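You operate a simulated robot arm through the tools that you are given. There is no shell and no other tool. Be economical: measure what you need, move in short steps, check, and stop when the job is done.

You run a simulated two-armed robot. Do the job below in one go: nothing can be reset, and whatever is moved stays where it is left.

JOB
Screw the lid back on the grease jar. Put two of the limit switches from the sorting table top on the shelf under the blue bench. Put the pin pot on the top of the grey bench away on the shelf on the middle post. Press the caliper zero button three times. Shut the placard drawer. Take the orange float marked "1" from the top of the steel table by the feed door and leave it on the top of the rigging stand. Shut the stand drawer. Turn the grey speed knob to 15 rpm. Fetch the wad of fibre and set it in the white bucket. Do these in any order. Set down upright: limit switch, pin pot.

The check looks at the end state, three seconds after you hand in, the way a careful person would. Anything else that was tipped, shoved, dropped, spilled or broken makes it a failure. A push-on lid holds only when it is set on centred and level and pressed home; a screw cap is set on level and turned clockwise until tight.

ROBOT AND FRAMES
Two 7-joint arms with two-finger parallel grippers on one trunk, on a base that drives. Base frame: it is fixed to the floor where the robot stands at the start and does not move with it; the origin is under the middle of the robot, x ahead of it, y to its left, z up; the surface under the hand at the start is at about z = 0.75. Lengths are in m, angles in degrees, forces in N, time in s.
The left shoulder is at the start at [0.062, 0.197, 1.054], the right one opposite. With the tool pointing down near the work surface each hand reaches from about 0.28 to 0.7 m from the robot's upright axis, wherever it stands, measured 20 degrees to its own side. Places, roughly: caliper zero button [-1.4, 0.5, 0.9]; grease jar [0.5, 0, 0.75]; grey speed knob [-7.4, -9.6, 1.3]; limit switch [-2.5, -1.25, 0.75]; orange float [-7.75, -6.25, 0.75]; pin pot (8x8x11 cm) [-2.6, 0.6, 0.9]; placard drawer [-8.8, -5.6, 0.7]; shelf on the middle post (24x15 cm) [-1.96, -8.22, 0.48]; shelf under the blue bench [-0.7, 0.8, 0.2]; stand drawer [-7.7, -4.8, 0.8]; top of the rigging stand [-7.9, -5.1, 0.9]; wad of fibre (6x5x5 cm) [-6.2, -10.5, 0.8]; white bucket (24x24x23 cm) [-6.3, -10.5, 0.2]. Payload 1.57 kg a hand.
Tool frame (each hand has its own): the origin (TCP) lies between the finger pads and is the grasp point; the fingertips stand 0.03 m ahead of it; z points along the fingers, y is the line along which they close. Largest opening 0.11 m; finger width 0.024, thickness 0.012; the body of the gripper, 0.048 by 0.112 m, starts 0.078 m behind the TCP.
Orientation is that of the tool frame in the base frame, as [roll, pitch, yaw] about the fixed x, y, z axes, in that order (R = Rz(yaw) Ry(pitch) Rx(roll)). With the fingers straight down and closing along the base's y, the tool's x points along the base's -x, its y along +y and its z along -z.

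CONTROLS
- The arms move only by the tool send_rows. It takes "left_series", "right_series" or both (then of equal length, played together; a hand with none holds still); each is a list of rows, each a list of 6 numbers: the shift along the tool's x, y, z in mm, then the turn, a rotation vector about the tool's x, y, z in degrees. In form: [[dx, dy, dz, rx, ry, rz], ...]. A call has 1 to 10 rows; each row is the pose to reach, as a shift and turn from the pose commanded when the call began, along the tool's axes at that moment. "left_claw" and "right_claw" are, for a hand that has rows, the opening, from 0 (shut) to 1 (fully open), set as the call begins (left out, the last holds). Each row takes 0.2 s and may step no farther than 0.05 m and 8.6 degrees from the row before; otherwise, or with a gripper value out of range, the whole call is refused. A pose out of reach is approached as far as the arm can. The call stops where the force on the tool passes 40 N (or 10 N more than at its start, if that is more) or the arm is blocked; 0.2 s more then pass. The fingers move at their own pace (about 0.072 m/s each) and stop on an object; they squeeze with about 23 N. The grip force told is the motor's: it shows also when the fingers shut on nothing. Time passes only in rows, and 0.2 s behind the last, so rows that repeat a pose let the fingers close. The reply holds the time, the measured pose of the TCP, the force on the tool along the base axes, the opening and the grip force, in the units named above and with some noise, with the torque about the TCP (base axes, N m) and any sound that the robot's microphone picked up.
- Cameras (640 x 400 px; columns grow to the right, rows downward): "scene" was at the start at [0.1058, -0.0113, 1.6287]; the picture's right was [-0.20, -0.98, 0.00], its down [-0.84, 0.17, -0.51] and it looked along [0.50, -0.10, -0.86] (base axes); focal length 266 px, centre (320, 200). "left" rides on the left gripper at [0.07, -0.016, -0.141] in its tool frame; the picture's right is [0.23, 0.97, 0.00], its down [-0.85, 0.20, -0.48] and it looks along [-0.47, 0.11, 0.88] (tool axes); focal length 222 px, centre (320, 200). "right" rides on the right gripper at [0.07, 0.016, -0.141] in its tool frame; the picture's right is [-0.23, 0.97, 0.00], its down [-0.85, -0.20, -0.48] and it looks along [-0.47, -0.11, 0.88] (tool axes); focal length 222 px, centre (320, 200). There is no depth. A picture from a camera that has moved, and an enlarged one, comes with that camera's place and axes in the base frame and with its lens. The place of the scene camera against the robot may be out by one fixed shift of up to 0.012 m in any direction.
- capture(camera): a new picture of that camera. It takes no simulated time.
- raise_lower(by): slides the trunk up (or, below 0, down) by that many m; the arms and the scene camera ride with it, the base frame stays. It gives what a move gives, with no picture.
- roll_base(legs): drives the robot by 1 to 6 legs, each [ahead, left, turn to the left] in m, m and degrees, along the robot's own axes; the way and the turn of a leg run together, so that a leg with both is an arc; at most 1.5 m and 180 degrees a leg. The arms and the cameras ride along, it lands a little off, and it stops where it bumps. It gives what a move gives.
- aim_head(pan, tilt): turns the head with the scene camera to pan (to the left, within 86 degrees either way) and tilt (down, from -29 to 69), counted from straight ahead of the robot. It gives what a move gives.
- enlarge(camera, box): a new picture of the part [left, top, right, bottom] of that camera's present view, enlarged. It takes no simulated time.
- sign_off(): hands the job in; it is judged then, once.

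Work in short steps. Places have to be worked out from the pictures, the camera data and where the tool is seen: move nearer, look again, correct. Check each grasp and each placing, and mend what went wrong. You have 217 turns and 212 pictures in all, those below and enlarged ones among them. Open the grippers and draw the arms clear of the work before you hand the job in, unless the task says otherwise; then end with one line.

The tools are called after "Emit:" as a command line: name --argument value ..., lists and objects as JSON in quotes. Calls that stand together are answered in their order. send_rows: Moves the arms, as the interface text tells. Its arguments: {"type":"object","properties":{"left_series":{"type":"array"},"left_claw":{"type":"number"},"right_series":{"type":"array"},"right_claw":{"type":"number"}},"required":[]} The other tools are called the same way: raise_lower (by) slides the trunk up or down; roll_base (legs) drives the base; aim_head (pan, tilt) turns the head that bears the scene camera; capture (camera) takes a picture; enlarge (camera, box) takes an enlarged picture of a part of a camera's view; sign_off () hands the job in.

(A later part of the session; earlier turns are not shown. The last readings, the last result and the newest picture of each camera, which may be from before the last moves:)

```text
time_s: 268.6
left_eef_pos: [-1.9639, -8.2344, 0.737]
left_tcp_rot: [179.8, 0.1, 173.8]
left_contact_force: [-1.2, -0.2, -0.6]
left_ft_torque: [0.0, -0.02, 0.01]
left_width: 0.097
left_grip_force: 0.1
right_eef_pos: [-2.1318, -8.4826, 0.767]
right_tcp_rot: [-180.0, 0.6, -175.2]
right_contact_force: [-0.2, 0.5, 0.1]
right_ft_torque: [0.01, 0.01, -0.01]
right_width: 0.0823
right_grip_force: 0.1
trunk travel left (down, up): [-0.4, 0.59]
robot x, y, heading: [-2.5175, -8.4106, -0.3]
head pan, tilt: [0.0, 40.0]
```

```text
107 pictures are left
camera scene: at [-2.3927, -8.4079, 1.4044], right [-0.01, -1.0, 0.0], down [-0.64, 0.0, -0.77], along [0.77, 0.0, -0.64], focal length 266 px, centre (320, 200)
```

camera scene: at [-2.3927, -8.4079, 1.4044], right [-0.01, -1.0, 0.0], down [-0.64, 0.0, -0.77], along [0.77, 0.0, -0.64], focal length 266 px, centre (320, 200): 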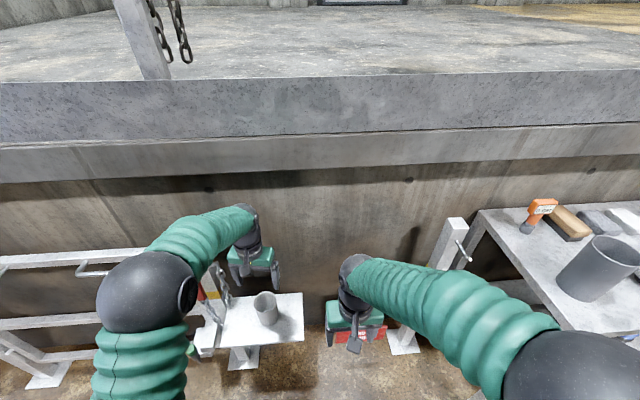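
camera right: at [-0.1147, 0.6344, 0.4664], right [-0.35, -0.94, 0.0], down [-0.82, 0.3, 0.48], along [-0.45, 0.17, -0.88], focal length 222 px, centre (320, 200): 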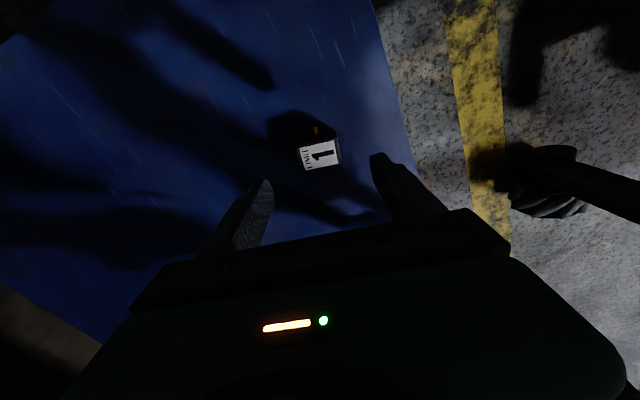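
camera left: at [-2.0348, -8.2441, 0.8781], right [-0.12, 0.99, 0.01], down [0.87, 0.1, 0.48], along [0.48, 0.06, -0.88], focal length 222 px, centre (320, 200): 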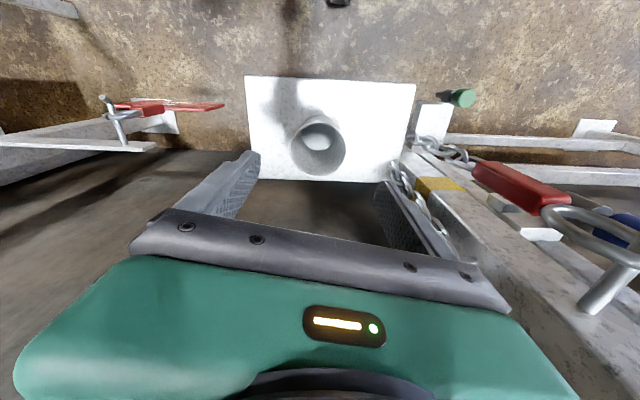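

The pot stands upright on the shelf. I draw the hand back, reverse into the aisle and look west for a way to the remaining stations.

Emit:
send_rows --left_series '[[45, -5, -20, 0, 0, 0], [90, -10, -40, 0, 0, 0], [135, -15, -40, 0, 0, 0], [180, -20, -40, 0, 0, 0]]' --left_claw 0.5

Emit:
roll_base --legs '[[-0.6, 0, 0], [0, 0, -90]]'

Emit:
raise_lower --by 0.3

Emit:
aim_head --pan -60 --tilt 10

Emit:
capture --camera "scene"

```text
time_s: 269.6
left_eef_pos: [-2.1467, -8.2365, 0.7768]
left_tcp_rot: [179.7, 0.1, 173.7]
left_contact_force: [-0.1, -0.2, -0.2]
left_ft_torque: [0.01, -0.03, 0.02]
left_width: 0.0549
left_grip_force: 0.1
right_eef_pos: [-2.1333, -8.482, 0.768]
right_tcp_rot: [-179.9, 0.6, -175.2]
right_contact_force: [0.3, -0.3, 0.1]
right_ft_torque: [-0.01, 0.01, -0.01]
right_width: 0.0824
right_grip_force: 0.0
trunk travel left (down, up): [-0.4, 0.59]
robot x, y, heading: [-2.5198, -8.4121, -0.5]
head pan, tilt: [0.0, 40.0]
```

```text
time_s: 276.8
left_eef_pos: [-2.9249, -8.7777, 0.7735]
left_tcp_rot: [-180.0, 0.0, 85.6]
left_contact_force: [0.5, -0.2, -0.8]
left_ft_torque: [0.0, 0.0, -0.02]
left_width: 0.0549
left_grip_force: 0.0
right_eef_pos: [-3.1679, -8.7998, 0.7675]
right_tcp_rot: [-179.7, 0.6, 96.8]
right_contact_force: [37.6, -10.6, -6.4]
right_ft_torque: [0.63, 2.4, 0.39]
right_width: 0.0794
right_grip_force: 0.0
trunk travel left (down, up): [-0.4, 0.59]
robot x, y, heading: [-3.1159, -8.4128, -88.7]
head pan, tilt: [0.0, 40.0]
```

```text
time_s: 279.8
left_eef_pos: [-2.9304, -8.7762, 1.0761]
left_tcp_rot: [179.5, 0.1, 85.7]
left_contact_force: [0.3, 0.0, 0.6]
left_ft_torque: [0.01, -0.01, 0.02]
left_width: 0.0553
left_grip_force: 0.1
right_eef_pos: [-3.1744, -8.7962, 1.0678]
right_tcp_rot: [179.8, 0.9, 96.7]
right_contact_force: [0.0, 0.2, -0.3]
right_ft_torque: [-0.01, 0.04, -0.01]
right_width: 0.0823
right_grip_force: 0.1
trunk travel left (down, up): [-0.7, 0.29]
robot x, y, heading: [-3.1142, -8.4074, -88.4]
head pan, tilt: [0.0, 40.0]
```

```text
time_s: 281.1
left_eef_pos: [-2.9315, -8.7757, 1.077]
left_tcp_rot: [179.4, 0.2, 85.7]
left_contact_force: [0.2, 0.4, 0.3]
left_ft_torque: [0.02, -0.01, -0.01]
left_width: 0.0553
left_grip_force: 0.0
right_eef_pos: [-3.1751, -8.7969, 1.0685]
right_tcp_rot: [179.7, 0.8, 96.8]
right_contact_force: [-0.1, 0.4, -1.2]
right_ft_torque: [-0.03, -0.02, 0.01]
right_width: 0.0825
right_grip_force: 0.1
trunk travel left (down, up): [-0.7, 0.29]
robot x, y, heading: [-3.114, -8.4096, -88.6]
head pan, tilt: [-60.0, 10.0]
```

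```text
106 pictures are left
camera scene: at [-3.186, -8.4887, 1.7522], right [-0.52, 0.85, 0.0], down [0.15, 0.09, -0.98], along [-0.84, -0.52, -0.17], focal length 266 px, centre (320, 200)
```

scene: 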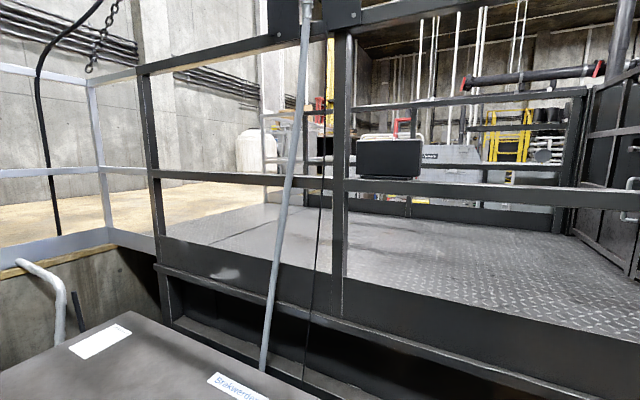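

The right gripper bumped something during the turn (37 N), probably the side of the black box. I look at that box before I move on.

Emit:
aim_head --pan -25 --tilt 45

Emit:
capture --camera "scene"

```text
time_s: 282.1
left_eef_pos: [-2.932, -8.7759, 1.0772]
left_tcp_rot: [179.4, 0.1, 85.7]
left_contact_force: [-0.1, 1.1, 0.0]
left_ft_torque: [-0.01, 0.01, -0.02]
left_width: 0.0552
left_grip_force: 0.0
right_eef_pos: [-3.1749, -8.797, 1.0683]
right_tcp_rot: [179.8, 0.9, 96.7]
right_contact_force: [-0.5, -0.4, 1.5]
right_ft_torque: [-0.01, -0.02, -0.01]
right_width: 0.0824
right_grip_force: 0.1
trunk travel left (down, up): [-0.7, 0.29]
robot x, y, heading: [-3.1135, -8.4112, -88.2]
head pan, tilt: [-25.0, 45.0]
```

```text
105 pictures are left
camera scene: at [-3.1392, -8.5143, 1.6973], right [-0.92, 0.4, 0.0], down [0.28, 0.65, -0.71], along [-0.28, -0.65, -0.71], focal length 266 px, centre (320, 200)
```

scene: 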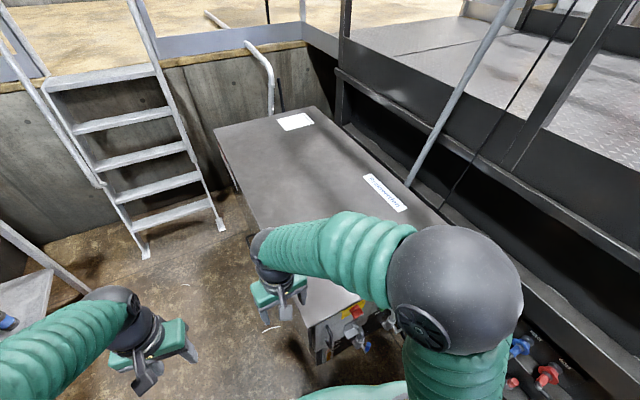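

The box looks undisturbed; I touched only its plain side face. The elevated deck blocks the way west here, so I reverse up the corridor the way I came, to go round the north end of the container.

Emit:
roll_base --legs '[[-1.5, 0, 0], [-1.5, 0, 0], [-1.5, 0, 0], [-1.5, 0, 0], [-1.5, 0, 0], [-0.45, 0, 0]]'

Emit:
aim_head --pan -80 --tilt 12

Emit:
capture --camera "scene"

```text
time_s: 320.0
left_eef_pos: [-3.0421, -0.8214, 1.0755]
left_tcp_rot: [179.5, -0.1, 85.8]
left_contact_force: [-0.7, -0.1, -0.3]
left_ft_torque: [0.0, -0.01, -0.02]
left_width: 0.055
left_grip_force: 0.1
right_eef_pos: [-3.2868, -0.8426, 1.0682]
right_tcp_rot: [179.8, 0.8, 96.8]
right_contact_force: [-0.6, 0.9, 0.0]
right_ft_torque: [-0.02, 0.05, -0.03]
right_width: 0.0825
right_grip_force: 0.1
trunk travel left (down, up): [-0.7, 0.29]
robot x, y, heading: [-3.2259, -0.454, -88.3]
head pan, tilt: [-25.0, 45.0]
```

```text
time_s: 321.2
left_eef_pos: [-3.0439, -0.8191, 1.0769]
left_tcp_rot: [179.5, 0.1, 85.8]
left_contact_force: [0.4, -0.5, -0.5]
left_ft_torque: [0.01, 0.01, -0.01]
left_width: 0.0549
left_grip_force: 0.0
right_eef_pos: [-3.2879, -0.8395, 1.0679]
right_tcp_rot: [179.8, 0.9, 96.8]
right_contact_force: [-0.8, -0.4, -0.5]
right_ft_torque: [0.01, -0.04, -0.03]
right_width: 0.0825
right_grip_force: 0.1
trunk travel left (down, up): [-0.7, 0.29]
robot x, y, heading: [-3.2287, -0.4516, -88.4]
head pan, tilt: [-80.0, 12.0]
```

```text
104 pictures are left
camera scene: at [-3.3109, -0.5025, 1.7489], right [-0.2, 0.98, 0.0], down [0.2, 0.04, -0.98], along [-0.96, -0.2, -0.21], focal length 266 px, centre (320, 200)
```

scene: 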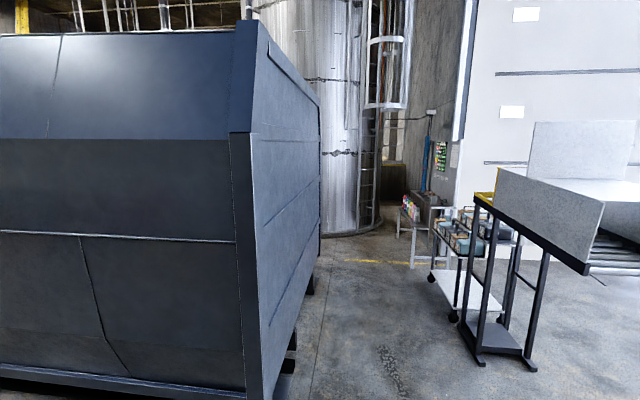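

There is a passage between the container's north face (y about -1.3) and the stands on the right (y > 0.4). I turn west and drive along y about -0.45.

Emit:
roll_base --legs '[[0, 0, -91], [1.5, 0, 0], [1.5, 0, 0], [0.7, 0, 0]]'

Emit:
aim_head --pan 45 --tilt 15

Emit:
capture --camera "scene"

```text
time_s: 342.8
left_eef_pos: [-7.2562, -0.8066, 1.0769]
left_tcp_rot: [179.5, 0.2, -1.9]
left_contact_force: [-0.7, -0.8, 0.3]
left_ft_torque: [0.01, 0.01, 0.0]
left_width: 0.055
left_grip_force: 0.1
right_eef_pos: [-7.2857, -0.5644, 1.0698]
right_tcp_rot: [179.8, 1.0, 9.1]
right_contact_force: [-0.4, 0.2, -0.6]
right_ft_torque: [0.0, 0.02, 0.01]
right_width: 0.0827
right_grip_force: 0.0
trunk travel left (down, up): [-0.7, 0.29]
robot x, y, heading: [-6.8948, -0.6111, -176.0]
head pan, tilt: [-80.0, 12.0]
```

```text
time_s: 344.9
left_eef_pos: [-7.2567, -0.8058, 1.0767]
left_tcp_rot: [179.5, 0.2, -1.9]
left_contact_force: [-0.4, -0.5, -0.9]
left_ft_torque: [0.01, 0.02, 0.01]
left_width: 0.0551
left_grip_force: 0.0
right_eef_pos: [-7.2877, -0.5636, 1.0697]
right_tcp_rot: [179.7, 0.9, 9.2]
right_contact_force: [0.4, -0.1, 0.9]
right_ft_torque: [-0.03, 0.0, 0.02]
right_width: 0.0828
right_grip_force: 0.2
trunk travel left (down, up): [-0.7, 0.29]
robot x, y, heading: [-6.9025, -0.6055, -176.2]
head pan, tilt: [45.0, 15.0]
```

```text
103 pictures are left
camera scene: at [-6.9865, -0.6787, 1.744], right [-0.75, 0.66, 0.0], down [0.17, 0.2, -0.97], along [-0.64, -0.73, -0.26], focal length 266 px, centre (320, 200)
```

scene: 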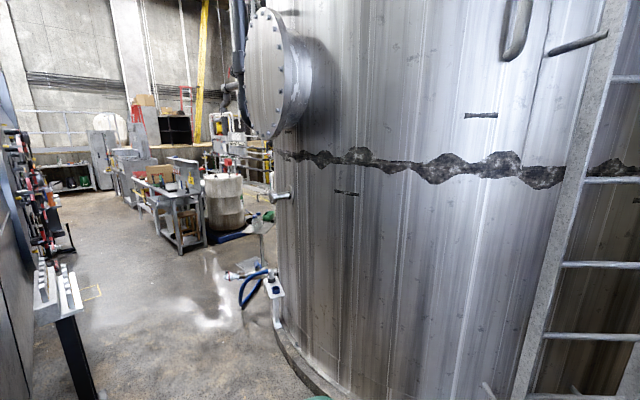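

The way south runs between the silo and the container's west side, roughly x -6.9 to -7.9. I go to x -7.3, turn south and drive.

Emit:
roll_base --legs '[[0.42, 0, 0], [0, 0, 86], [1.3, 0, 0]]'

Emit:
aim_head --pan 0 --tilt 15

Emit:
capture --camera "scene"

```text
time_s: 357.1
left_eef_pos: [-7.2154, -2.303, 1.0773]
left_tcp_rot: [179.6, 0.2, 81.4]
left_contact_force: [-0.2, 0.0, -0.4]
left_ft_torque: [-0.04, 0.02, 0.0]
left_width: 0.0549
left_grip_force: 0.0
right_eef_pos: [-7.4589, -2.3044, 1.0689]
right_tcp_rot: [179.9, 0.9, 92.6]
right_contact_force: [0.9, -0.2, 0.2]
right_ft_torque: [0.0, -0.02, -0.01]
right_width: 0.0825
right_grip_force: 0.1
trunk travel left (down, up): [-0.7, 0.29]
robot x, y, heading: [-7.3726, -1.9257, -92.7]
head pan, tilt: [45.0, 15.0]
```

```text
time_s: 358.3
left_eef_pos: [-7.2166, -2.3031, 1.078]
left_tcp_rot: [179.5, 0.2, 81.6]
left_contact_force: [0.2, 0.7, -0.1]
left_ft_torque: [0.0, -0.01, 0.0]
left_width: 0.0549
left_grip_force: 0.2
right_eef_pos: [-7.4594, -2.307, 1.0693]
right_tcp_rot: [179.8, 0.9, 92.5]
right_contact_force: [0.2, -0.7, 0.1]
right_ft_torque: [0.0, 0.0, 0.0]
right_width: 0.0825
right_grip_force: 0.1
trunk travel left (down, up): [-0.7, 0.29]
robot x, y, heading: [-7.3686, -1.9223, -92.6]
head pan, tilt: [0.0, 15.0]
```

```text
102 pictures are left
camera scene: at [-7.3703, -2.049, 1.744], right [-1.0, 0.05, 0.0], down [0.01, 0.26, -0.97], along [-0.05, -0.96, -0.26], focal length 266 px, centre (320, 200)
```

scene: 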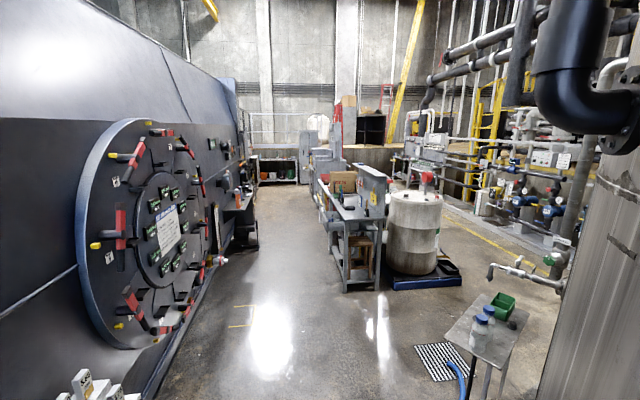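

I see the rigging stand with its drawer ahead right, the steel table behind it, and the drum beside. I drive forward and look more closely.

Emit:
roll_base --legs '[[1.4, 0.1, 2.5]]'

Emit:
aim_head --pan -15 --tilt 30

Emit:
capture --camera "scene"

```text
time_s: 365.2
left_eef_pos: [-7.1517, -3.6806, 1.078]
left_tcp_rot: [179.4, 0.1, 83.0]
left_contact_force: [-0.5, 0.9, 0.4]
left_ft_torque: [0.04, -0.02, 0.0]
left_width: 0.0551
left_grip_force: 0.0
right_eef_pos: [-7.3962, -3.6901, 1.0687]
right_tcp_rot: [179.7, 0.9, 94.1]
right_contact_force: [0.0, -0.6, -0.5]
right_ft_torque: [0.04, 0.03, 0.0]
right_width: 0.0826
right_grip_force: 0.0
trunk travel left (down, up): [-0.7, 0.29]
robot x, y, heading: [-7.3202, -3.308, -91.2]
head pan, tilt: [0.0, 15.0]
```

```text
time_s: 365.9
left_eef_pos: [-7.152, -3.6795, 1.0774]
left_tcp_rot: [179.6, 0.3, 83.1]
left_contact_force: [0.1, 0.5, 0.3]
left_ft_torque: [-0.03, -0.01, -0.04]
left_width: 0.055
left_grip_force: 0.0
right_eef_pos: [-7.3968, -3.6896, 1.0683]
right_tcp_rot: [179.9, 1.0, 94.1]
right_contact_force: [1.0, 0.1, 0.0]
right_ft_torque: [0.01, 0.01, 0.04]
right_width: 0.0824
right_grip_force: 0.0
trunk travel left (down, up): [-0.7, 0.29]
robot x, y, heading: [-7.3169, -3.3051, -90.9]
head pan, tilt: [-15.0, 30.0]
```

```text
101 pictures are left
camera scene: at [-7.3368, -3.4252, 1.7198], right [-0.96, 0.28, 0.0], down [0.14, 0.48, -0.87], along [-0.24, -0.83, -0.5], focal length 266 px, centre (320, 200)
```

scene: 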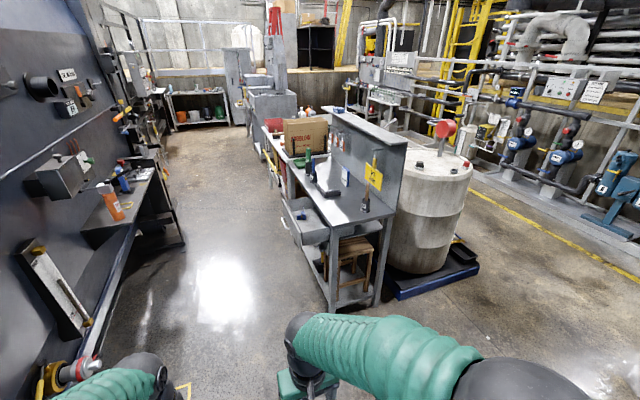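

The stand's drawer is open toward the aisle. I drive into the aisle to about [-7.1, -4.75] and turn right to face the stand.

Emit:
roll_base --legs '[[1.3, 0.22, 0], [0, 0, -89]]'

Emit:
aim_head --pan 0 --tilt 45

Emit:
capture --camera "scene"

```text
time_s: 376.4
left_eef_pos: [-7.4914, -4.8145, 1.0781]
left_tcp_rot: [179.6, 0.2, -4.4]
left_contact_force: [0.2, 0.0, 0.3]
left_ft_torque: [-0.03, 0.0, 0.01]
left_width: 0.055
left_grip_force: 0.0
right_eef_pos: [-7.5114, -4.5706, 1.0699]
right_tcp_rot: [179.8, 0.9, 6.7]
right_contact_force: [-0.1, -1.0, -0.5]
right_ft_torque: [0.02, 0.0, 0.0]
right_width: 0.0823
right_grip_force: 0.0
trunk travel left (down, up): [-0.7, 0.29]
robot x, y, heading: [-7.1244, -4.6313, -178.7]
head pan, tilt: [-15.0, 30.0]
```

```text
time_s: 377.1
left_eef_pos: [-7.4905, -4.8133, 1.077]
left_tcp_rot: [179.5, 0.2, -4.5]
left_contact_force: [-0.1, 0.3, 0.7]
left_ft_torque: [-0.01, 0.02, 0.01]
left_width: 0.055
left_grip_force: 0.0
right_eef_pos: [-7.5114, -4.5713, 1.0691]
right_tcp_rot: [179.8, 1.0, 6.7]
right_contact_force: [-0.5, 0.0, -0.1]
right_ft_torque: [-0.02, 0.03, 0.0]
right_width: 0.0823
right_grip_force: 0.0
trunk travel left (down, up): [-0.7, 0.29]
robot x, y, heading: [-7.1265, -4.6371, -178.7]
head pan, tilt: [0.0, 45.0]
```

```text
100 pictures are left
camera scene: at [-7.234, -4.6324, 1.6972], right [-0.02, 1.0, 0.0], down [0.71, 0.02, -0.71], along [-0.71, -0.02, -0.71], focal length 266 px, centre (320, 200)
```

scene: 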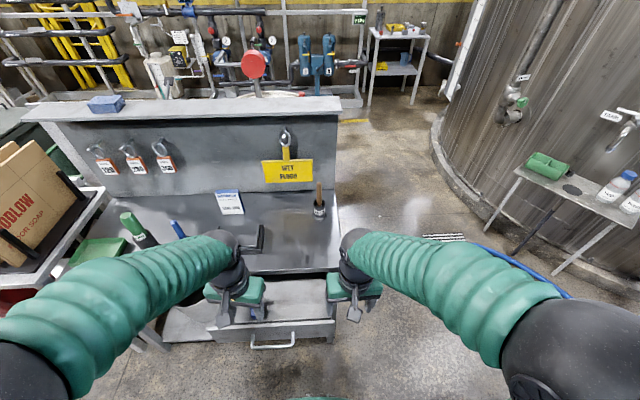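

The drawer front is at x about -7.55 and the table edge at about -7.70, so it needs about 0.15 m of push. I look with the left camera first.

Emit:
capture --camera "left"

Emit:
enlarge --camera "scene" --box '[180, 240, 380, 365]'

```text
99 pictures are left
camera left: at [-7.4194, -4.8028, 1.2182], right [0.15, -0.99, 0.01], down [-0.87, -0.13, 0.48], along [-0.48, -0.08, -0.88], focal length 222 px, centre (320, 200)
```

left: 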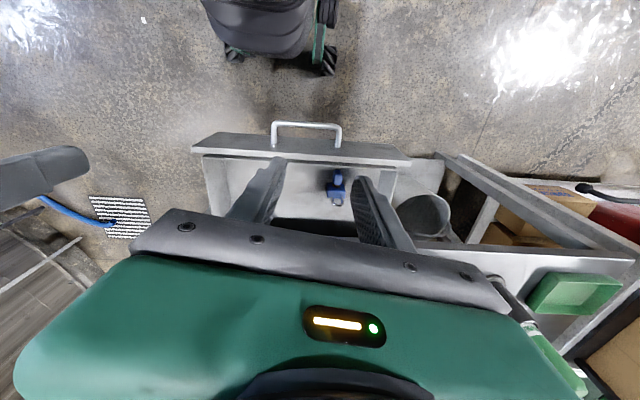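

```text
3.20 times, centred on (280, 302) of scene
camera zoom: at [-7.234, -4.6324, 1.6972], right [-0.02, 1.0, 0.0], down [0.71, 0.02, -0.71], along [-0.71, -0.02, -0.71], focal length 850 px, centre (448, -128)
```

zoom: 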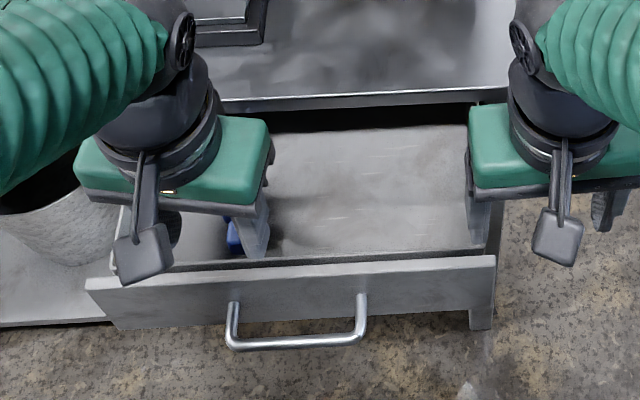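

The handle spans y -4.86..-4.73 and the panel -4.98..-4.60, with its front face at x about -7.545. I take the shut left fingers, tilted 25 degrees, down in front of the panel beside the handle.

Emit:
send_rows --left_series '[[11, 26, 0, 0, -7, 0], [22, 52, 10, 0, -14, 0], [33, 78, 20, 0, -21, 0], [44, 104, 40, 0, -25, 0], [44, 104, 85, 0, -25, 0], [44, 104, 130, 0, -25, 0], [44, 104, 175, 0, -25, 0], [44, 104, 215, 0, -25, 0], [44, 104, 255, 0, -25, 0]]' --left_claw 0

Emit:
capture --camera "left"

Emit:
enlarge --camera "scene" --box '[140, 240, 340, 365]'

```text
time_s: 379.1
left_eef_pos: [-7.4576, -4.9244, 0.8238]
left_tcp_rot: [179.3, 25.2, -4.7]
left_contact_force: [-0.2, -0.8, -0.3]
left_ft_torque: [0.01, -0.01, 0.02]
left_width: 0.0
left_grip_force: 21.1
left hand out of reach, approached as far as the arm can: row 3, 4, 5, 6, 7, 8
right_eef_pos: [-7.5124, -4.5709, 1.0704]
right_tcp_rot: [179.8, 1.0, 6.7]
right_contact_force: [-1.0, 0.6, 0.5]
right_ft_torque: [-0.02, -0.03, -0.02]
right_width: 0.0826
right_grip_force: 0.1
trunk travel left (down, up): [-0.7, 0.29]
robot x, y, heading: [-7.1269, -4.6314, -178.2]
head pan, tilt: [0.0, 45.0]
```

```text
97 pictures are left
camera left: at [-7.3333, -4.9165, 0.9216], right [0.13, -0.99, -0.09], down [-0.58, -0.15, 0.8], along [-0.8, -0.05, -0.59], focal length 222 px, centre (320, 200)
```

left: 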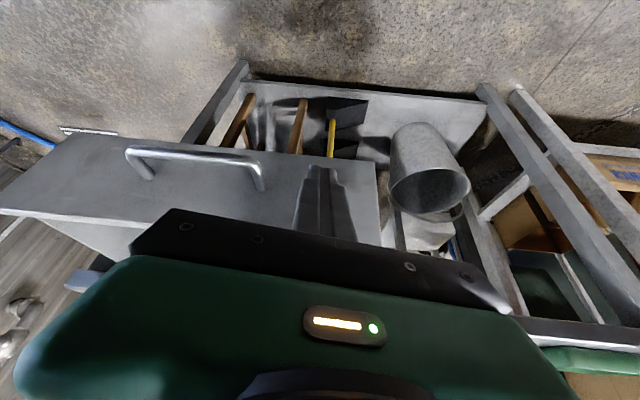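

```text
3.20 times, centred on (240, 302) of scene
camera zoom: at [-7.2364, -4.6324, 1.6971], right [-0.02, 1.0, 0.0], down [0.71, 0.02, -0.7], along [-0.7, -0.02, -0.71], focal length 850 px, centre (576, -128)
```

zoom: 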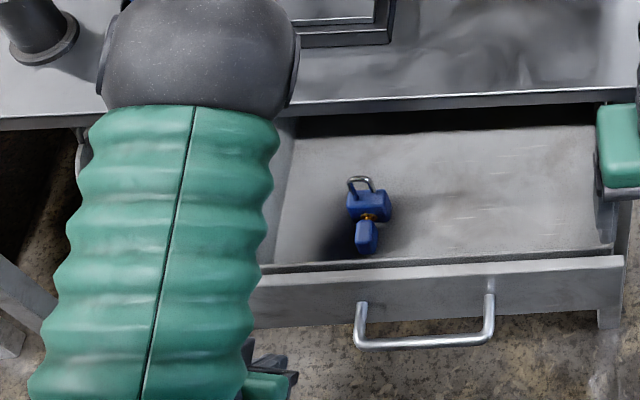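

The fingers stand in front of the panel, clear of the handle. I push along -x in steps; the 40 N limit guards it.

Emit:
send_rows --left_series '[[-18, 1.6, 8.4, 0, 0, 0], [-36, 3.3, 16.8, 0, 0, 0], [-54, 4.9, 25.3, 0, 0, 0], [-72, 6.6, 33.7, 0, 0, 0], [-90, 8.2, 42.1, 0, 0, 0], [-108, 9.8, 50.5, 0, 0, 0], [-126, 11.5, 58.9, 0, 0, 0], [-144, 13.1, 67.4, 0, 0, 0]]'

Emit:
capture --camera "scene"

```text
time_s: 380.9
left_eef_pos: [-7.6153, -4.9238, 0.8225]
left_tcp_rot: [179.4, 25.3, -4.8]
left_contact_force: [-0.2, -0.3, -0.4]
left_ft_torque: [-0.02, 0.01, 0.02]
left_width: 0.0
left_grip_force: 21.3
right_eef_pos: [-7.5123, -4.5717, 1.0692]
right_tcp_rot: [179.8, 1.0, 6.8]
right_contact_force: [-0.8, 0.9, -0.6]
right_ft_torque: [0.02, 0.02, -0.05]
right_width: 0.0823
right_grip_force: 0.0
trunk travel left (down, up): [-0.7, 0.29]
robot x, y, heading: [-7.1276, -4.6321, -178.8]
head pan, tilt: [0.0, 45.0]
```

```text
95 pictures are left
camera scene: at [-7.2357, -4.6325, 1.6971], right [-0.02, 1.0, 0.0], down [0.71, 0.02, -0.71], along [-0.71, -0.02, -0.71], focal length 266 px, centre (320, 200)
```

scene: 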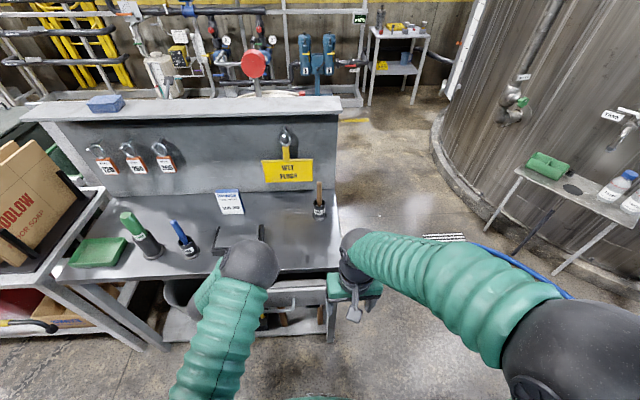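

The drawer has moved in with hardly any resistance. I push on until it stops.

Emit:
send_rows --left_series '[[-14, 1.2, 6.3, 0, 0, 0], [-28, 2.4, 12.6, 0, 0, 0], [-42, 3.6, 19, 0, 0, 0], [-56, 4.8, 25, 0, 0, 0], [-68, 6, 31, 0, 0, 0], [-80, 7, 37, 0, 0, 0], [-90, 8, 42, 0, 0, 0]]'

Emit:
capture --camera "scene"

Emit:
capture --camera "left"

```text
time_s: 382.5
left_eef_pos: [-7.6955, -4.9245, 0.8235]
left_tcp_rot: [179.3, 24.3, -4.5]
left_contact_force: [32.6, 4.9, 28.3]
left_ft_torque: [0.17, -0.08, 0.03]
left_width: 0.0001
left_grip_force: 21.0
right_eef_pos: [-7.5073, -4.5691, 1.0705]
right_tcp_rot: [179.7, 1.3, 6.6]
right_contact_force: [0.1, -0.3, -0.6]
right_ft_torque: [0.01, -0.07, 0.01]
right_width: 0.0825
right_grip_force: 0.2
trunk travel left (down, up): [-0.7, 0.29]
robot x, y, heading: [-7.1263, -4.6306, -178.5]
head pan, tilt: [0.0, 45.0]
stopped in row 7 (left hand): the force on the tool passed its limit at 50 N (the readings are from after the stop); the commanded pose is now the measured one
```

```text
94 pictures are left
camera scene: at [-7.2266, -4.6294, 1.6983], right [-0.02, 1.0, 0.0], down [0.71, 0.02, -0.71], along [-0.71, -0.02, -0.71], focal length 266 px, centre (320, 200)
```

scene: 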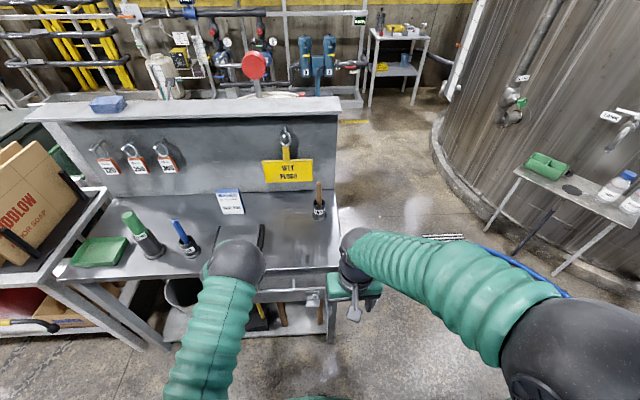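

```text
93 pictures are left
camera left: at [-7.5729, -4.9177, 0.9222], right [0.13, -0.99, -0.08], down [-0.6, -0.15, 0.79], along [-0.79, -0.06, -0.61], focal length 222 px, centre (320, 200)
```

left: 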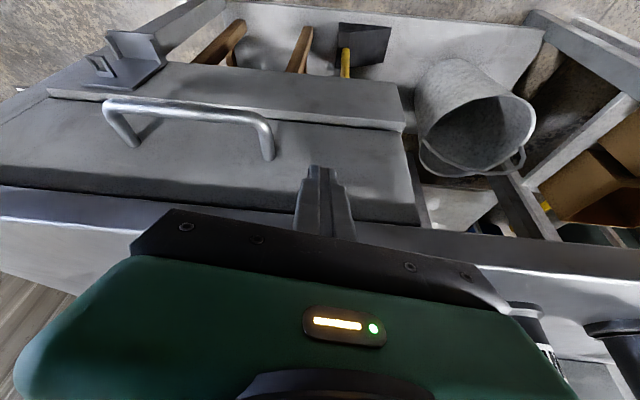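

It stopped at 50 N, so it is probably home. I draw the hand back up and check the drawer.

Emit:
send_rows --left_series '[[30, -3, -14, 0, 0, 0], [60, -6, -28, 0, 0, 0], [105, -10, -49, 0, 0, 0], [145, -13, -67, 0, 0, 0], [160, -13, -115, 0, 0, 0], [180, -13, -160, 0, 0, 0], [200, -13, -205, 0, 0, 0], [220, -13, -250, 0, 0, 0]]'

Emit:
aim_head --pan 0 --tilt 55

Emit:
capture --camera "scene"

Emit:
enlarge --camera "scene" --box '[180, 180, 340, 280]'

```text
refused: row 5 steps farther than a row can; nothing moved
```

```text
time_s: 383.2
left_eef_pos: [-7.695, -4.9257, 0.8214]
left_tcp_rot: [179.2, 24.3, -4.5]
left_contact_force: [31.1, 2.0, 11.0]
left_ft_torque: [-0.01, -0.47, 0.19]
left_width: 0.0
left_grip_force: 21.4
right_eef_pos: [-7.5052, -4.5698, 1.0712]
right_tcp_rot: [179.8, 1.4, 6.7]
right_contact_force: [-0.1, -0.9, 0.8]
right_ft_torque: [0.0, 0.02, -0.03]
right_width: 0.0823
right_grip_force: 0.1
trunk travel left (down, up): [-0.7, 0.29]
robot x, y, heading: [-7.1269, -4.6339, -178.7]
head pan, tilt: [0.0, 55.0]
```

```text
92 pictures are left
camera scene: at [-7.2154, -4.6302, 1.6844], right [-0.02, 1.0, 0.0], down [0.82, 0.02, -0.58], along [-0.58, -0.01, -0.82], focal length 266 px, centre (320, 200)
```

scene: 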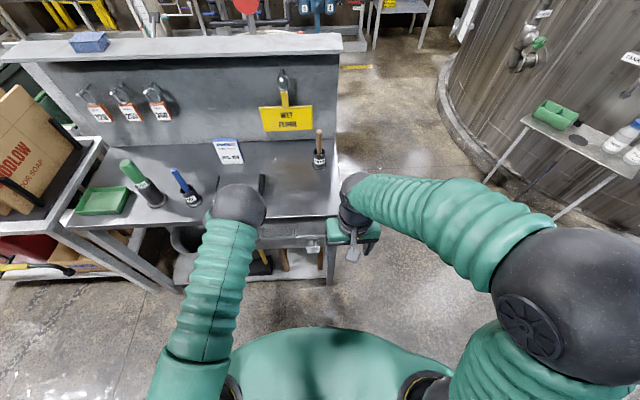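

```text
4.00 times, centred on (260, 230) of scene
camera zoom: at [-7.2154, -4.6302, 1.6844], right [-0.02, 1.0, 0.0], down [0.82, 0.02, -0.58], along [-0.58, -0.01, -0.82], focal length 1062 px, centre (560, 80)
```

zoom: 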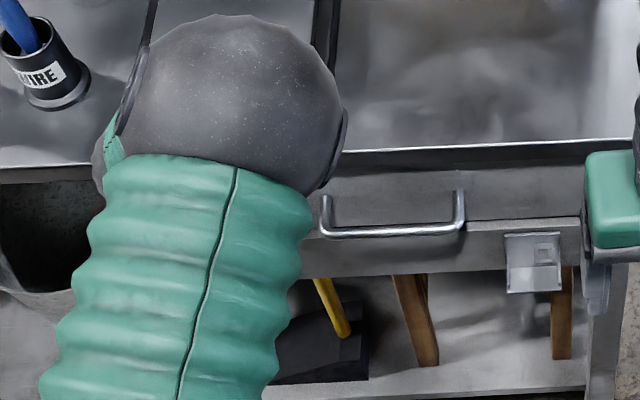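

The drawer looks flush. I draw the hand back in smaller steps.

Emit:
send_rows --left_series '[[20, -2, -9, 0, 0, 0], [55, -5, -25, 0, 0, 0], [95, -8, -44, 0, 0, 0], [135, -12, -62, 0, 0, 0], [150, -12, -100, 0, 0, 0], [165, -12, -140, 0, 0, 0], [180, -12, -180, 0, 0, 0], [195, -12, -220, 0, 0, 0], [195, -12, -220, 0, 8, 0], [195, -12, -220, 0, 16, 0]]'

Emit:
capture --camera "scene"

Emit:
enlarge --camera "scene" --box '[140, 200, 340, 325]'

```text
time_s: 385.4
left_eef_pos: [-7.4304, -4.9496, 0.9404]
left_tcp_rot: [179.1, 8.0, -1.5]
left_contact_force: [0.3, -0.1, -0.2]
left_ft_torque: [-0.03, 0.04, 0.0]
left_width: 0.0
left_grip_force: 21.3
left hand out of reach, approached as far as the arm can: row 7, 8, 9, 10
right_eef_pos: [-7.5104, -4.5698, 1.0689]
right_tcp_rot: [179.7, 1.2, 6.7]
right_contact_force: [-0.1, 0.2, 0.2]
right_ft_torque: [-0.01, 0.0, -0.03]
right_width: 0.0825
right_grip_force: 0.0
trunk travel left (down, up): [-0.7, 0.29]
robot x, y, heading: [-7.1292, -4.6296, -178.6]
head pan, tilt: [0.0, 55.0]
```

```text
90 pictures are left
camera scene: at [-7.2243, -4.6289, 1.6834], right [-0.02, 1.0, 0.0], down [0.82, 0.02, -0.57], along [-0.57, -0.02, -0.82], focal length 266 px, centre (320, 200)
```

scene: 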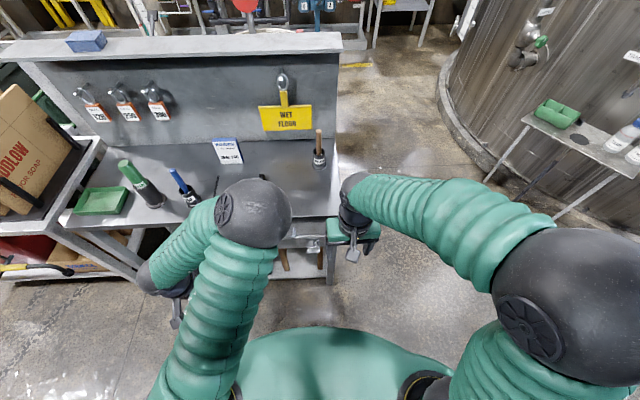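

```text
3.20 times, centred on (240, 262) of scene
camera zoom: at [-7.2243, -4.6289, 1.6834], right [-0.02, 1.0, 0.0], down [0.82, 0.02, -0.57], along [-0.57, -0.02, -0.82], focal length 850 px, centre (576, 0)
```

zoom: 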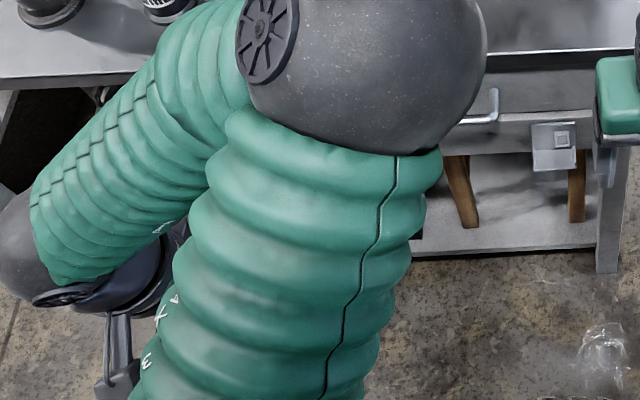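

The drawer stays shut. I bring the left hand back up to its neutral pose.

Emit:
send_rows --left_series '[[-10, -15, -40, 0, 0, 0], [-25, -40, -70, 0, 0, 0], [-45, -70, -95, 0, 4, 0], [-65, -100, -120, 0, 8, 0], [-81, -128, -120, 0, 8, 0], [-81, -128, -120, 0, 8, 0]]'

Emit:
aim_head --pan 40 --tilt 35

Emit:
capture --camera "scene"

```text
time_s: 386.8
left_eef_pos: [-7.4956, -4.8038, 1.0695]
left_tcp_rot: [179.5, 0.3, -4.4]
left_contact_force: [0.0, -0.6, -0.9]
left_ft_torque: [0.03, -0.01, -0.02]
left_width: 0.0
left_grip_force: 21.3
left hand out of reach, approached as far as the arm can: row 1
right_eef_pos: [-7.5093, -4.5713, 1.0693]
right_tcp_rot: [179.7, 1.1, 6.7]
right_contact_force: [0.0, -0.2, -0.3]
right_ft_torque: [0.04, 0.02, 0.01]
right_width: 0.0824
right_grip_force: 0.1
trunk travel left (down, up): [-0.7, 0.29]
robot x, y, heading: [-7.1289, -4.63, -178.7]
head pan, tilt: [0.0, 55.0]
```

```text
time_s: 387.9
left_eef_pos: [-7.4944, -4.8039, 1.0713]
left_tcp_rot: [179.5, 0.3, -4.4]
left_contact_force: [0.2, 0.3, -0.6]
left_ft_torque: [0.05, 0.01, 0.02]
left_width: 0.0003
left_grip_force: 21.6
right_eef_pos: [-7.5103, -4.5703, 1.0687]
right_tcp_rot: [179.7, 1.0, 6.7]
right_contact_force: [0.1, 0.6, 0.2]
right_ft_torque: [0.0, 0.03, -0.04]
right_width: 0.0825
right_grip_force: 0.0
trunk travel left (down, up): [-0.7, 0.29]
robot x, y, heading: [-7.1258, -4.6294, -178.4]
head pan, tilt: [40.0, 35.0]
```

```text
88 pictures are left
camera scene: at [-7.2184, -4.6883, 1.712], right [-0.66, 0.75, 0.0], down [0.43, 0.38, -0.82], along [-0.61, -0.54, -0.57], focal length 266 px, centre (320, 200)
```

scene: 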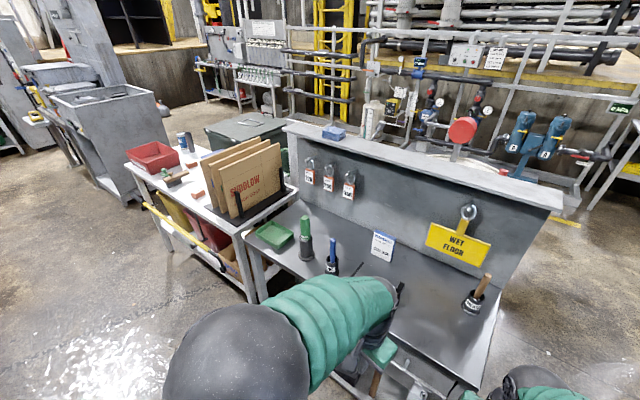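

The steel table with the float is next to the stand, southwards. I sidestep left about 1.3 m along the aisle.

Emit:
roll_base --legs '[[0, 1.35, -1]]'

Emit:
aim_head --pan 0 --tilt 45

Emit:
capture --camera "scene"

```text
time_s: 394.6
left_eef_pos: [-7.4769, -6.1251, 1.071]
left_tcp_rot: [179.4, 0.2, -5.4]
left_contact_force: [-0.7, 0.1, -0.1]
left_ft_torque: [-0.05, -0.03, 0.04]
left_width: 0.0
left_grip_force: 21.6
right_eef_pos: [-7.489, -5.8936, 1.0692]
right_tcp_rot: [179.8, 1.2, 5.7]
right_contact_force: [0.3, 0.0, 0.4]
right_ft_torque: [-0.02, 0.0, -0.01]
right_width: 0.0822
right_grip_force: 0.0
trunk travel left (down, up): [-0.7, 0.29]
robot x, y, heading: [-7.1085, -5.9563, -179.3]
head pan, tilt: [40.0, 35.0]
```

```text
time_s: 395.6
left_eef_pos: [-7.4761, -6.1281, 1.0703]
left_tcp_rot: [179.5, 0.3, -5.4]
left_contact_force: [1.0, 1.1, -1.0]
left_ft_torque: [-0.02, -0.02, -0.02]
left_width: 0.0003
left_grip_force: 21.6
right_eef_pos: [-7.488, -5.8939, 1.0705]
right_tcp_rot: [179.8, 1.1, 5.6]
right_contact_force: [0.2, 0.7, 0.5]
right_ft_torque: [-0.02, 0.02, 0.02]
right_width: 0.0824
right_grip_force: 0.1
trunk travel left (down, up): [-0.7, 0.29]
robot x, y, heading: [-7.1065, -5.963, -179.5]
head pan, tilt: [0.0, 45.0]
```

```text
87 pictures are left
camera scene: at [-7.213, -5.96, 1.6972], right [-0.01, 1.0, 0.0], down [0.71, 0.01, -0.71], along [-0.71, -0.01, -0.71], focal length 266 px, centre (320, 200)
```

scene: 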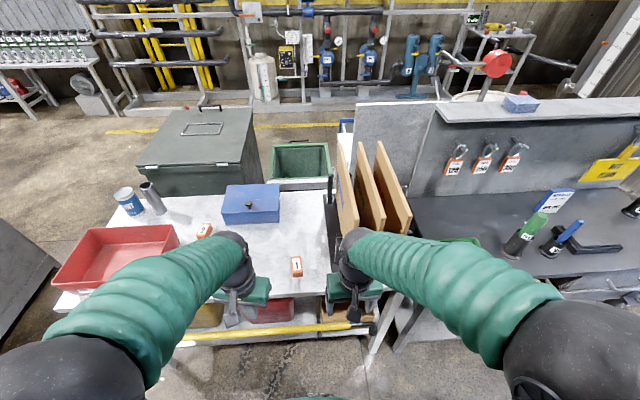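

Emit:
enlarge --camera "scene" --box '[180, 200, 340, 300]'

Emit:
capture --camera "left"

```text
4.00 times, centred on (260, 250) of scene
camera zoom: at [-7.213, -5.96, 1.6972], right [-0.01, 1.0, 0.0], down [0.71, 0.01, -0.71], along [-0.71, -0.01, -0.71], focal length 1062 px, centre (560, 0)
```

zoom: 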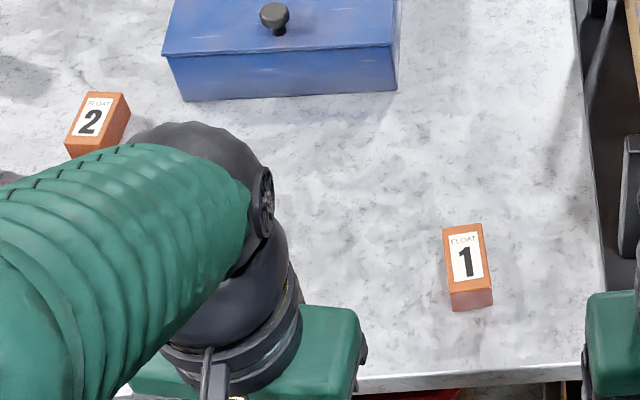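

```text
85 pictures are left
camera left: at [-7.4046, -6.1167, 1.2112], right [0.14, -0.99, 0.01], down [-0.87, -0.11, 0.48], along [-0.48, -0.07, -0.87], focal length 222 px, centre (320, 200)
```

left: 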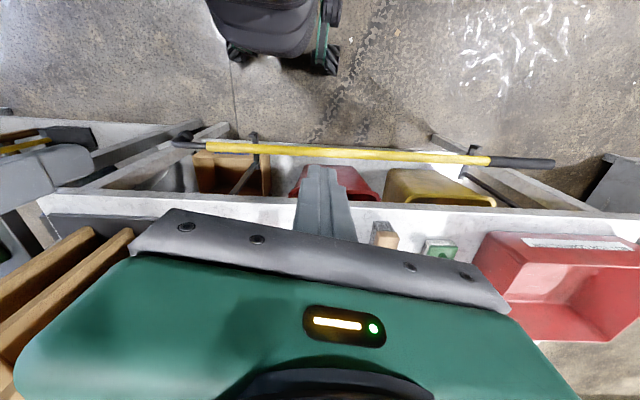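

Float "1" is on the white table top at about [-7.75, -6.06]. I open the left hand and move it over there, then look.

Emit:
send_rows --left_series '[[-40, -9, 10, 0, 0, 0], [-80, -18, 20, 0, 0, 0], [-120, -27, 30, 0, 0, 0], [-160, -36, 45, 0, 0, 0], [-205, -46, 60, 0, 0, 0], [-205, -46, 60, 0, 0, 0]]' --left_claw 0.85

Emit:
capture --camera "left"

```text
time_s: 397.0
left_eef_pos: [-7.6749, -6.0616, 1.0123]
left_tcp_rot: [179.4, 0.2, -5.3]
left_contact_force: [0.2, -0.3, -0.6]
left_ft_torque: [0.01, -0.02, 0.0]
left_width: 0.0934
left_grip_force: 0.0
right_eef_pos: [-7.4876, -5.8947, 1.0692]
right_tcp_rot: [179.8, 1.2, 5.7]
right_contact_force: [0.0, 0.5, -0.3]
right_ft_torque: [-0.01, -0.01, -0.03]
right_width: 0.0827
right_grip_force: 0.0
trunk travel left (down, up): [-0.7, 0.29]
robot x, y, heading: [-7.1043, -5.9606, -179.4]
head pan, tilt: [0.0, 45.0]
```

```text
84 pictures are left
camera left: at [-7.6034, -6.0509, 1.1528], right [0.14, -0.99, 0.01], down [-0.87, -0.11, 0.49], along [-0.48, -0.07, -0.87], focal length 222 px, centre (320, 200)
```

left: 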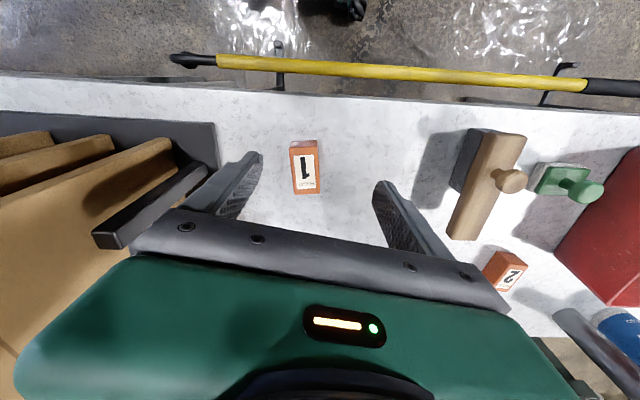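

The float's top is at about z 0.90, centred at [-7.70, -6.046]. I centre over it with a narrower opening, lower, and check.

Emit:
send_rows --left_series '[[-11, -8, 0, 0, 0, 0], [-22, -16, 20, 0, 0, 0], [-22, -16, 50, 0, 0, 0], [-22, -16, 72, 0, 0, 0], [-22, -16, 72, 0, 0, 0]]' --left_claw 0.6

Emit:
enlarge --camera "left" --box '[200, 90, 440, 240]'

```text
time_s: 398.2
left_eef_pos: [-7.6977, -6.0461, 0.9387]
left_tcp_rot: [179.5, 0.2, -5.4]
left_contact_force: [0.2, 0.5, 0.7]
left_ft_torque: [-0.01, -0.02, 0.02]
left_width: 0.0662
left_grip_force: 0.0
right_eef_pos: [-7.4889, -5.8942, 1.0704]
right_tcp_rot: [179.8, 1.2, 5.6]
right_contact_force: [0.3, -0.7, 0.1]
right_ft_torque: [-0.01, -0.01, 0.01]
right_width: 0.0825
right_grip_force: 0.0
trunk travel left (down, up): [-0.7, 0.29]
robot x, y, heading: [-7.1084, -5.9605, -179.4]
head pan, tilt: [0.0, 45.0]
```

```text
2.67 times, centred on (320, 165) of left
camera zoom: at [-7.6256, -6.0347, 1.0789], right [0.13, -0.99, 0.01], down [-0.87, -0.11, 0.48], along [-0.48, -0.07, -0.87], focal length 592 px, centre (320, 293)
```

zoom: 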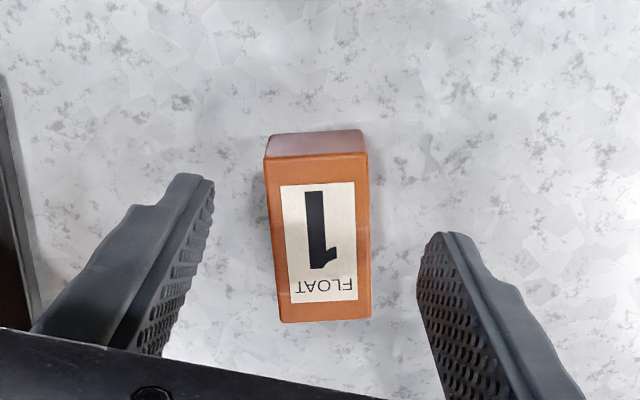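

Centred. I go down 32 mm, close and lift.

Emit:
send_rows --left_series '[[-4, 0, 12, 0, 0, 0], [-4, 0, 24, 0, 0, 0], [-4, 0, 32, 0, 0, 0], [-4, 0, 32, 0, 0, 0]]'

Emit:
send_rows --left_series '[[0, 0, 0, 0, 0, 0], [0, 0, 0, 0, 0, 0], [0, 0, 0, 0, 0, 0], [0, 0, 0, 0, 0, 0], [0, 0, -30, 0, 0, 0], [0, 0, -70, 0, 0, 0], [0, 0, -110, 0, 0, 0], [0, 0, -150, 0, 0, 0], [0, 0, -180, 0, 0, 0]]' --left_claw 0

Emit:
capture --camera "left"

```text
time_s: 399.2
left_eef_pos: [-7.7029, -6.0443, 0.9073]
left_tcp_rot: [179.5, 0.3, -5.4]
left_contact_force: [-0.1, 0.3, 0.2]
left_ft_torque: [-0.02, -0.01, -0.03]
left_width: 0.066
left_grip_force: 0.0
right_eef_pos: [-7.488, -5.8947, 1.0702]
right_tcp_rot: [179.8, 1.1, 5.7]
right_contact_force: [0.4, -0.1, 0.3]
right_ft_torque: [-0.02, 0.01, 0.01]
right_width: 0.0824
right_grip_force: 0.0
trunk travel left (down, up): [-0.7, 0.29]
robot x, y, heading: [-7.1077, -5.9617, -179.8]
head pan, tilt: [0.0, 45.0]
```

```text
time_s: 401.2
left_eef_pos: [-7.6991, -6.0432, 1.0885]
left_tcp_rot: [179.4, 0.4, -5.5]
left_contact_force: [-0.4, 0.0, -1.1]
left_ft_torque: [-0.01, 0.03, 0.0]
left_width: 0.0354
left_grip_force: 22.9
right_eef_pos: [-7.4874, -5.8941, 1.0703]
right_tcp_rot: [179.8, 1.1, 5.7]
right_contact_force: [0.6, -0.6, -0.2]
right_ft_torque: [0.0, -0.01, 0.0]
right_width: 0.0824
right_grip_force: 0.0
trunk travel left (down, up): [-0.7, 0.29]
robot x, y, heading: [-7.1082, -5.9641, -179.5]
head pan, tilt: [0.0, 45.0]
```

```text
82 pictures are left
camera left: at [-7.6278, -6.0324, 1.2295], right [0.14, -0.99, 0.01], down [-0.87, -0.11, 0.49], along [-0.48, -0.07, -0.87], focal length 222 px, centre (320, 200)
```

left: 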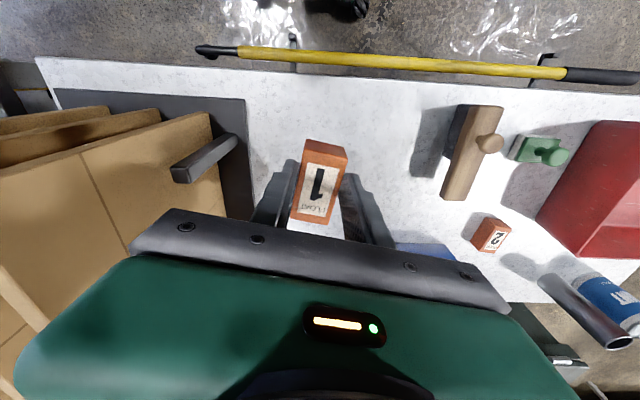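

The float is held. I draw it back over the aisle and sidestep right to the rigging stand.

Emit:
send_rows --left_series '[[40, 4, 0, 0, 0, 0], [80, 8, 0, 0, 0, 0], [120, 12, 0, 0, 0, 0], [160, 16, 0, 0, 0, 0], [205, 20, 0, 0, 0, 0]]'

Emit:
roll_base --legs '[[0, -1.3, 0]]'

Emit:
capture --camera "scene"

```text
time_s: 402.4
left_eef_pos: [-7.4928, -6.0824, 1.0875]
left_tcp_rot: [179.5, 0.4, -5.5]
left_contact_force: [0.1, -0.4, -1.4]
left_ft_torque: [0.01, 0.02, 0.01]
left_width: 0.0354
left_grip_force: 23.0
right_eef_pos: [-7.4863, -5.8943, 1.0702]
right_tcp_rot: [179.8, 1.2, 5.7]
right_contact_force: [-0.1, -0.7, 0.5]
right_ft_torque: [0.0, 0.04, -0.03]
right_width: 0.0826
right_grip_force: 0.1
trunk travel left (down, up): [-0.7, 0.29]
robot x, y, heading: [-7.1015, -5.9607, -179.6]
head pan, tilt: [0.0, 45.0]
```

```text
time_s: 409.0
left_eef_pos: [-7.5093, -4.7777, 1.0872]
left_tcp_rot: [179.5, 0.3, -5.1]
left_contact_force: [-0.9, 0.6, -1.0]
left_ft_torque: [0.01, -0.05, 0.0]
left_width: 0.0353
left_grip_force: 22.5
right_eef_pos: [-7.5011, -4.5885, 1.0704]
right_tcp_rot: [180.0, 1.1, 6.1]
right_contact_force: [0.8, 0.8, -1.4]
right_ft_torque: [0.03, 0.01, -0.01]
right_width: 0.0826
right_grip_force: 0.1
trunk travel left (down, up): [-0.7, 0.29]
robot x, y, heading: [-7.1173, -4.6511, -179.2]
head pan, tilt: [0.0, 45.0]
```

```text
81 pictures are left
camera scene: at [-7.2264, -4.6539, 1.6971], right [-0.01, 1.0, 0.0], down [0.71, 0.01, -0.71], along [-0.71, -0.01, -0.71], focal length 266 px, centre (320, 200)
```

scene: 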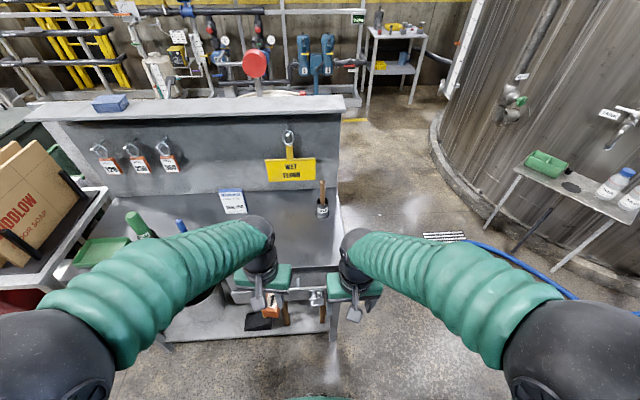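

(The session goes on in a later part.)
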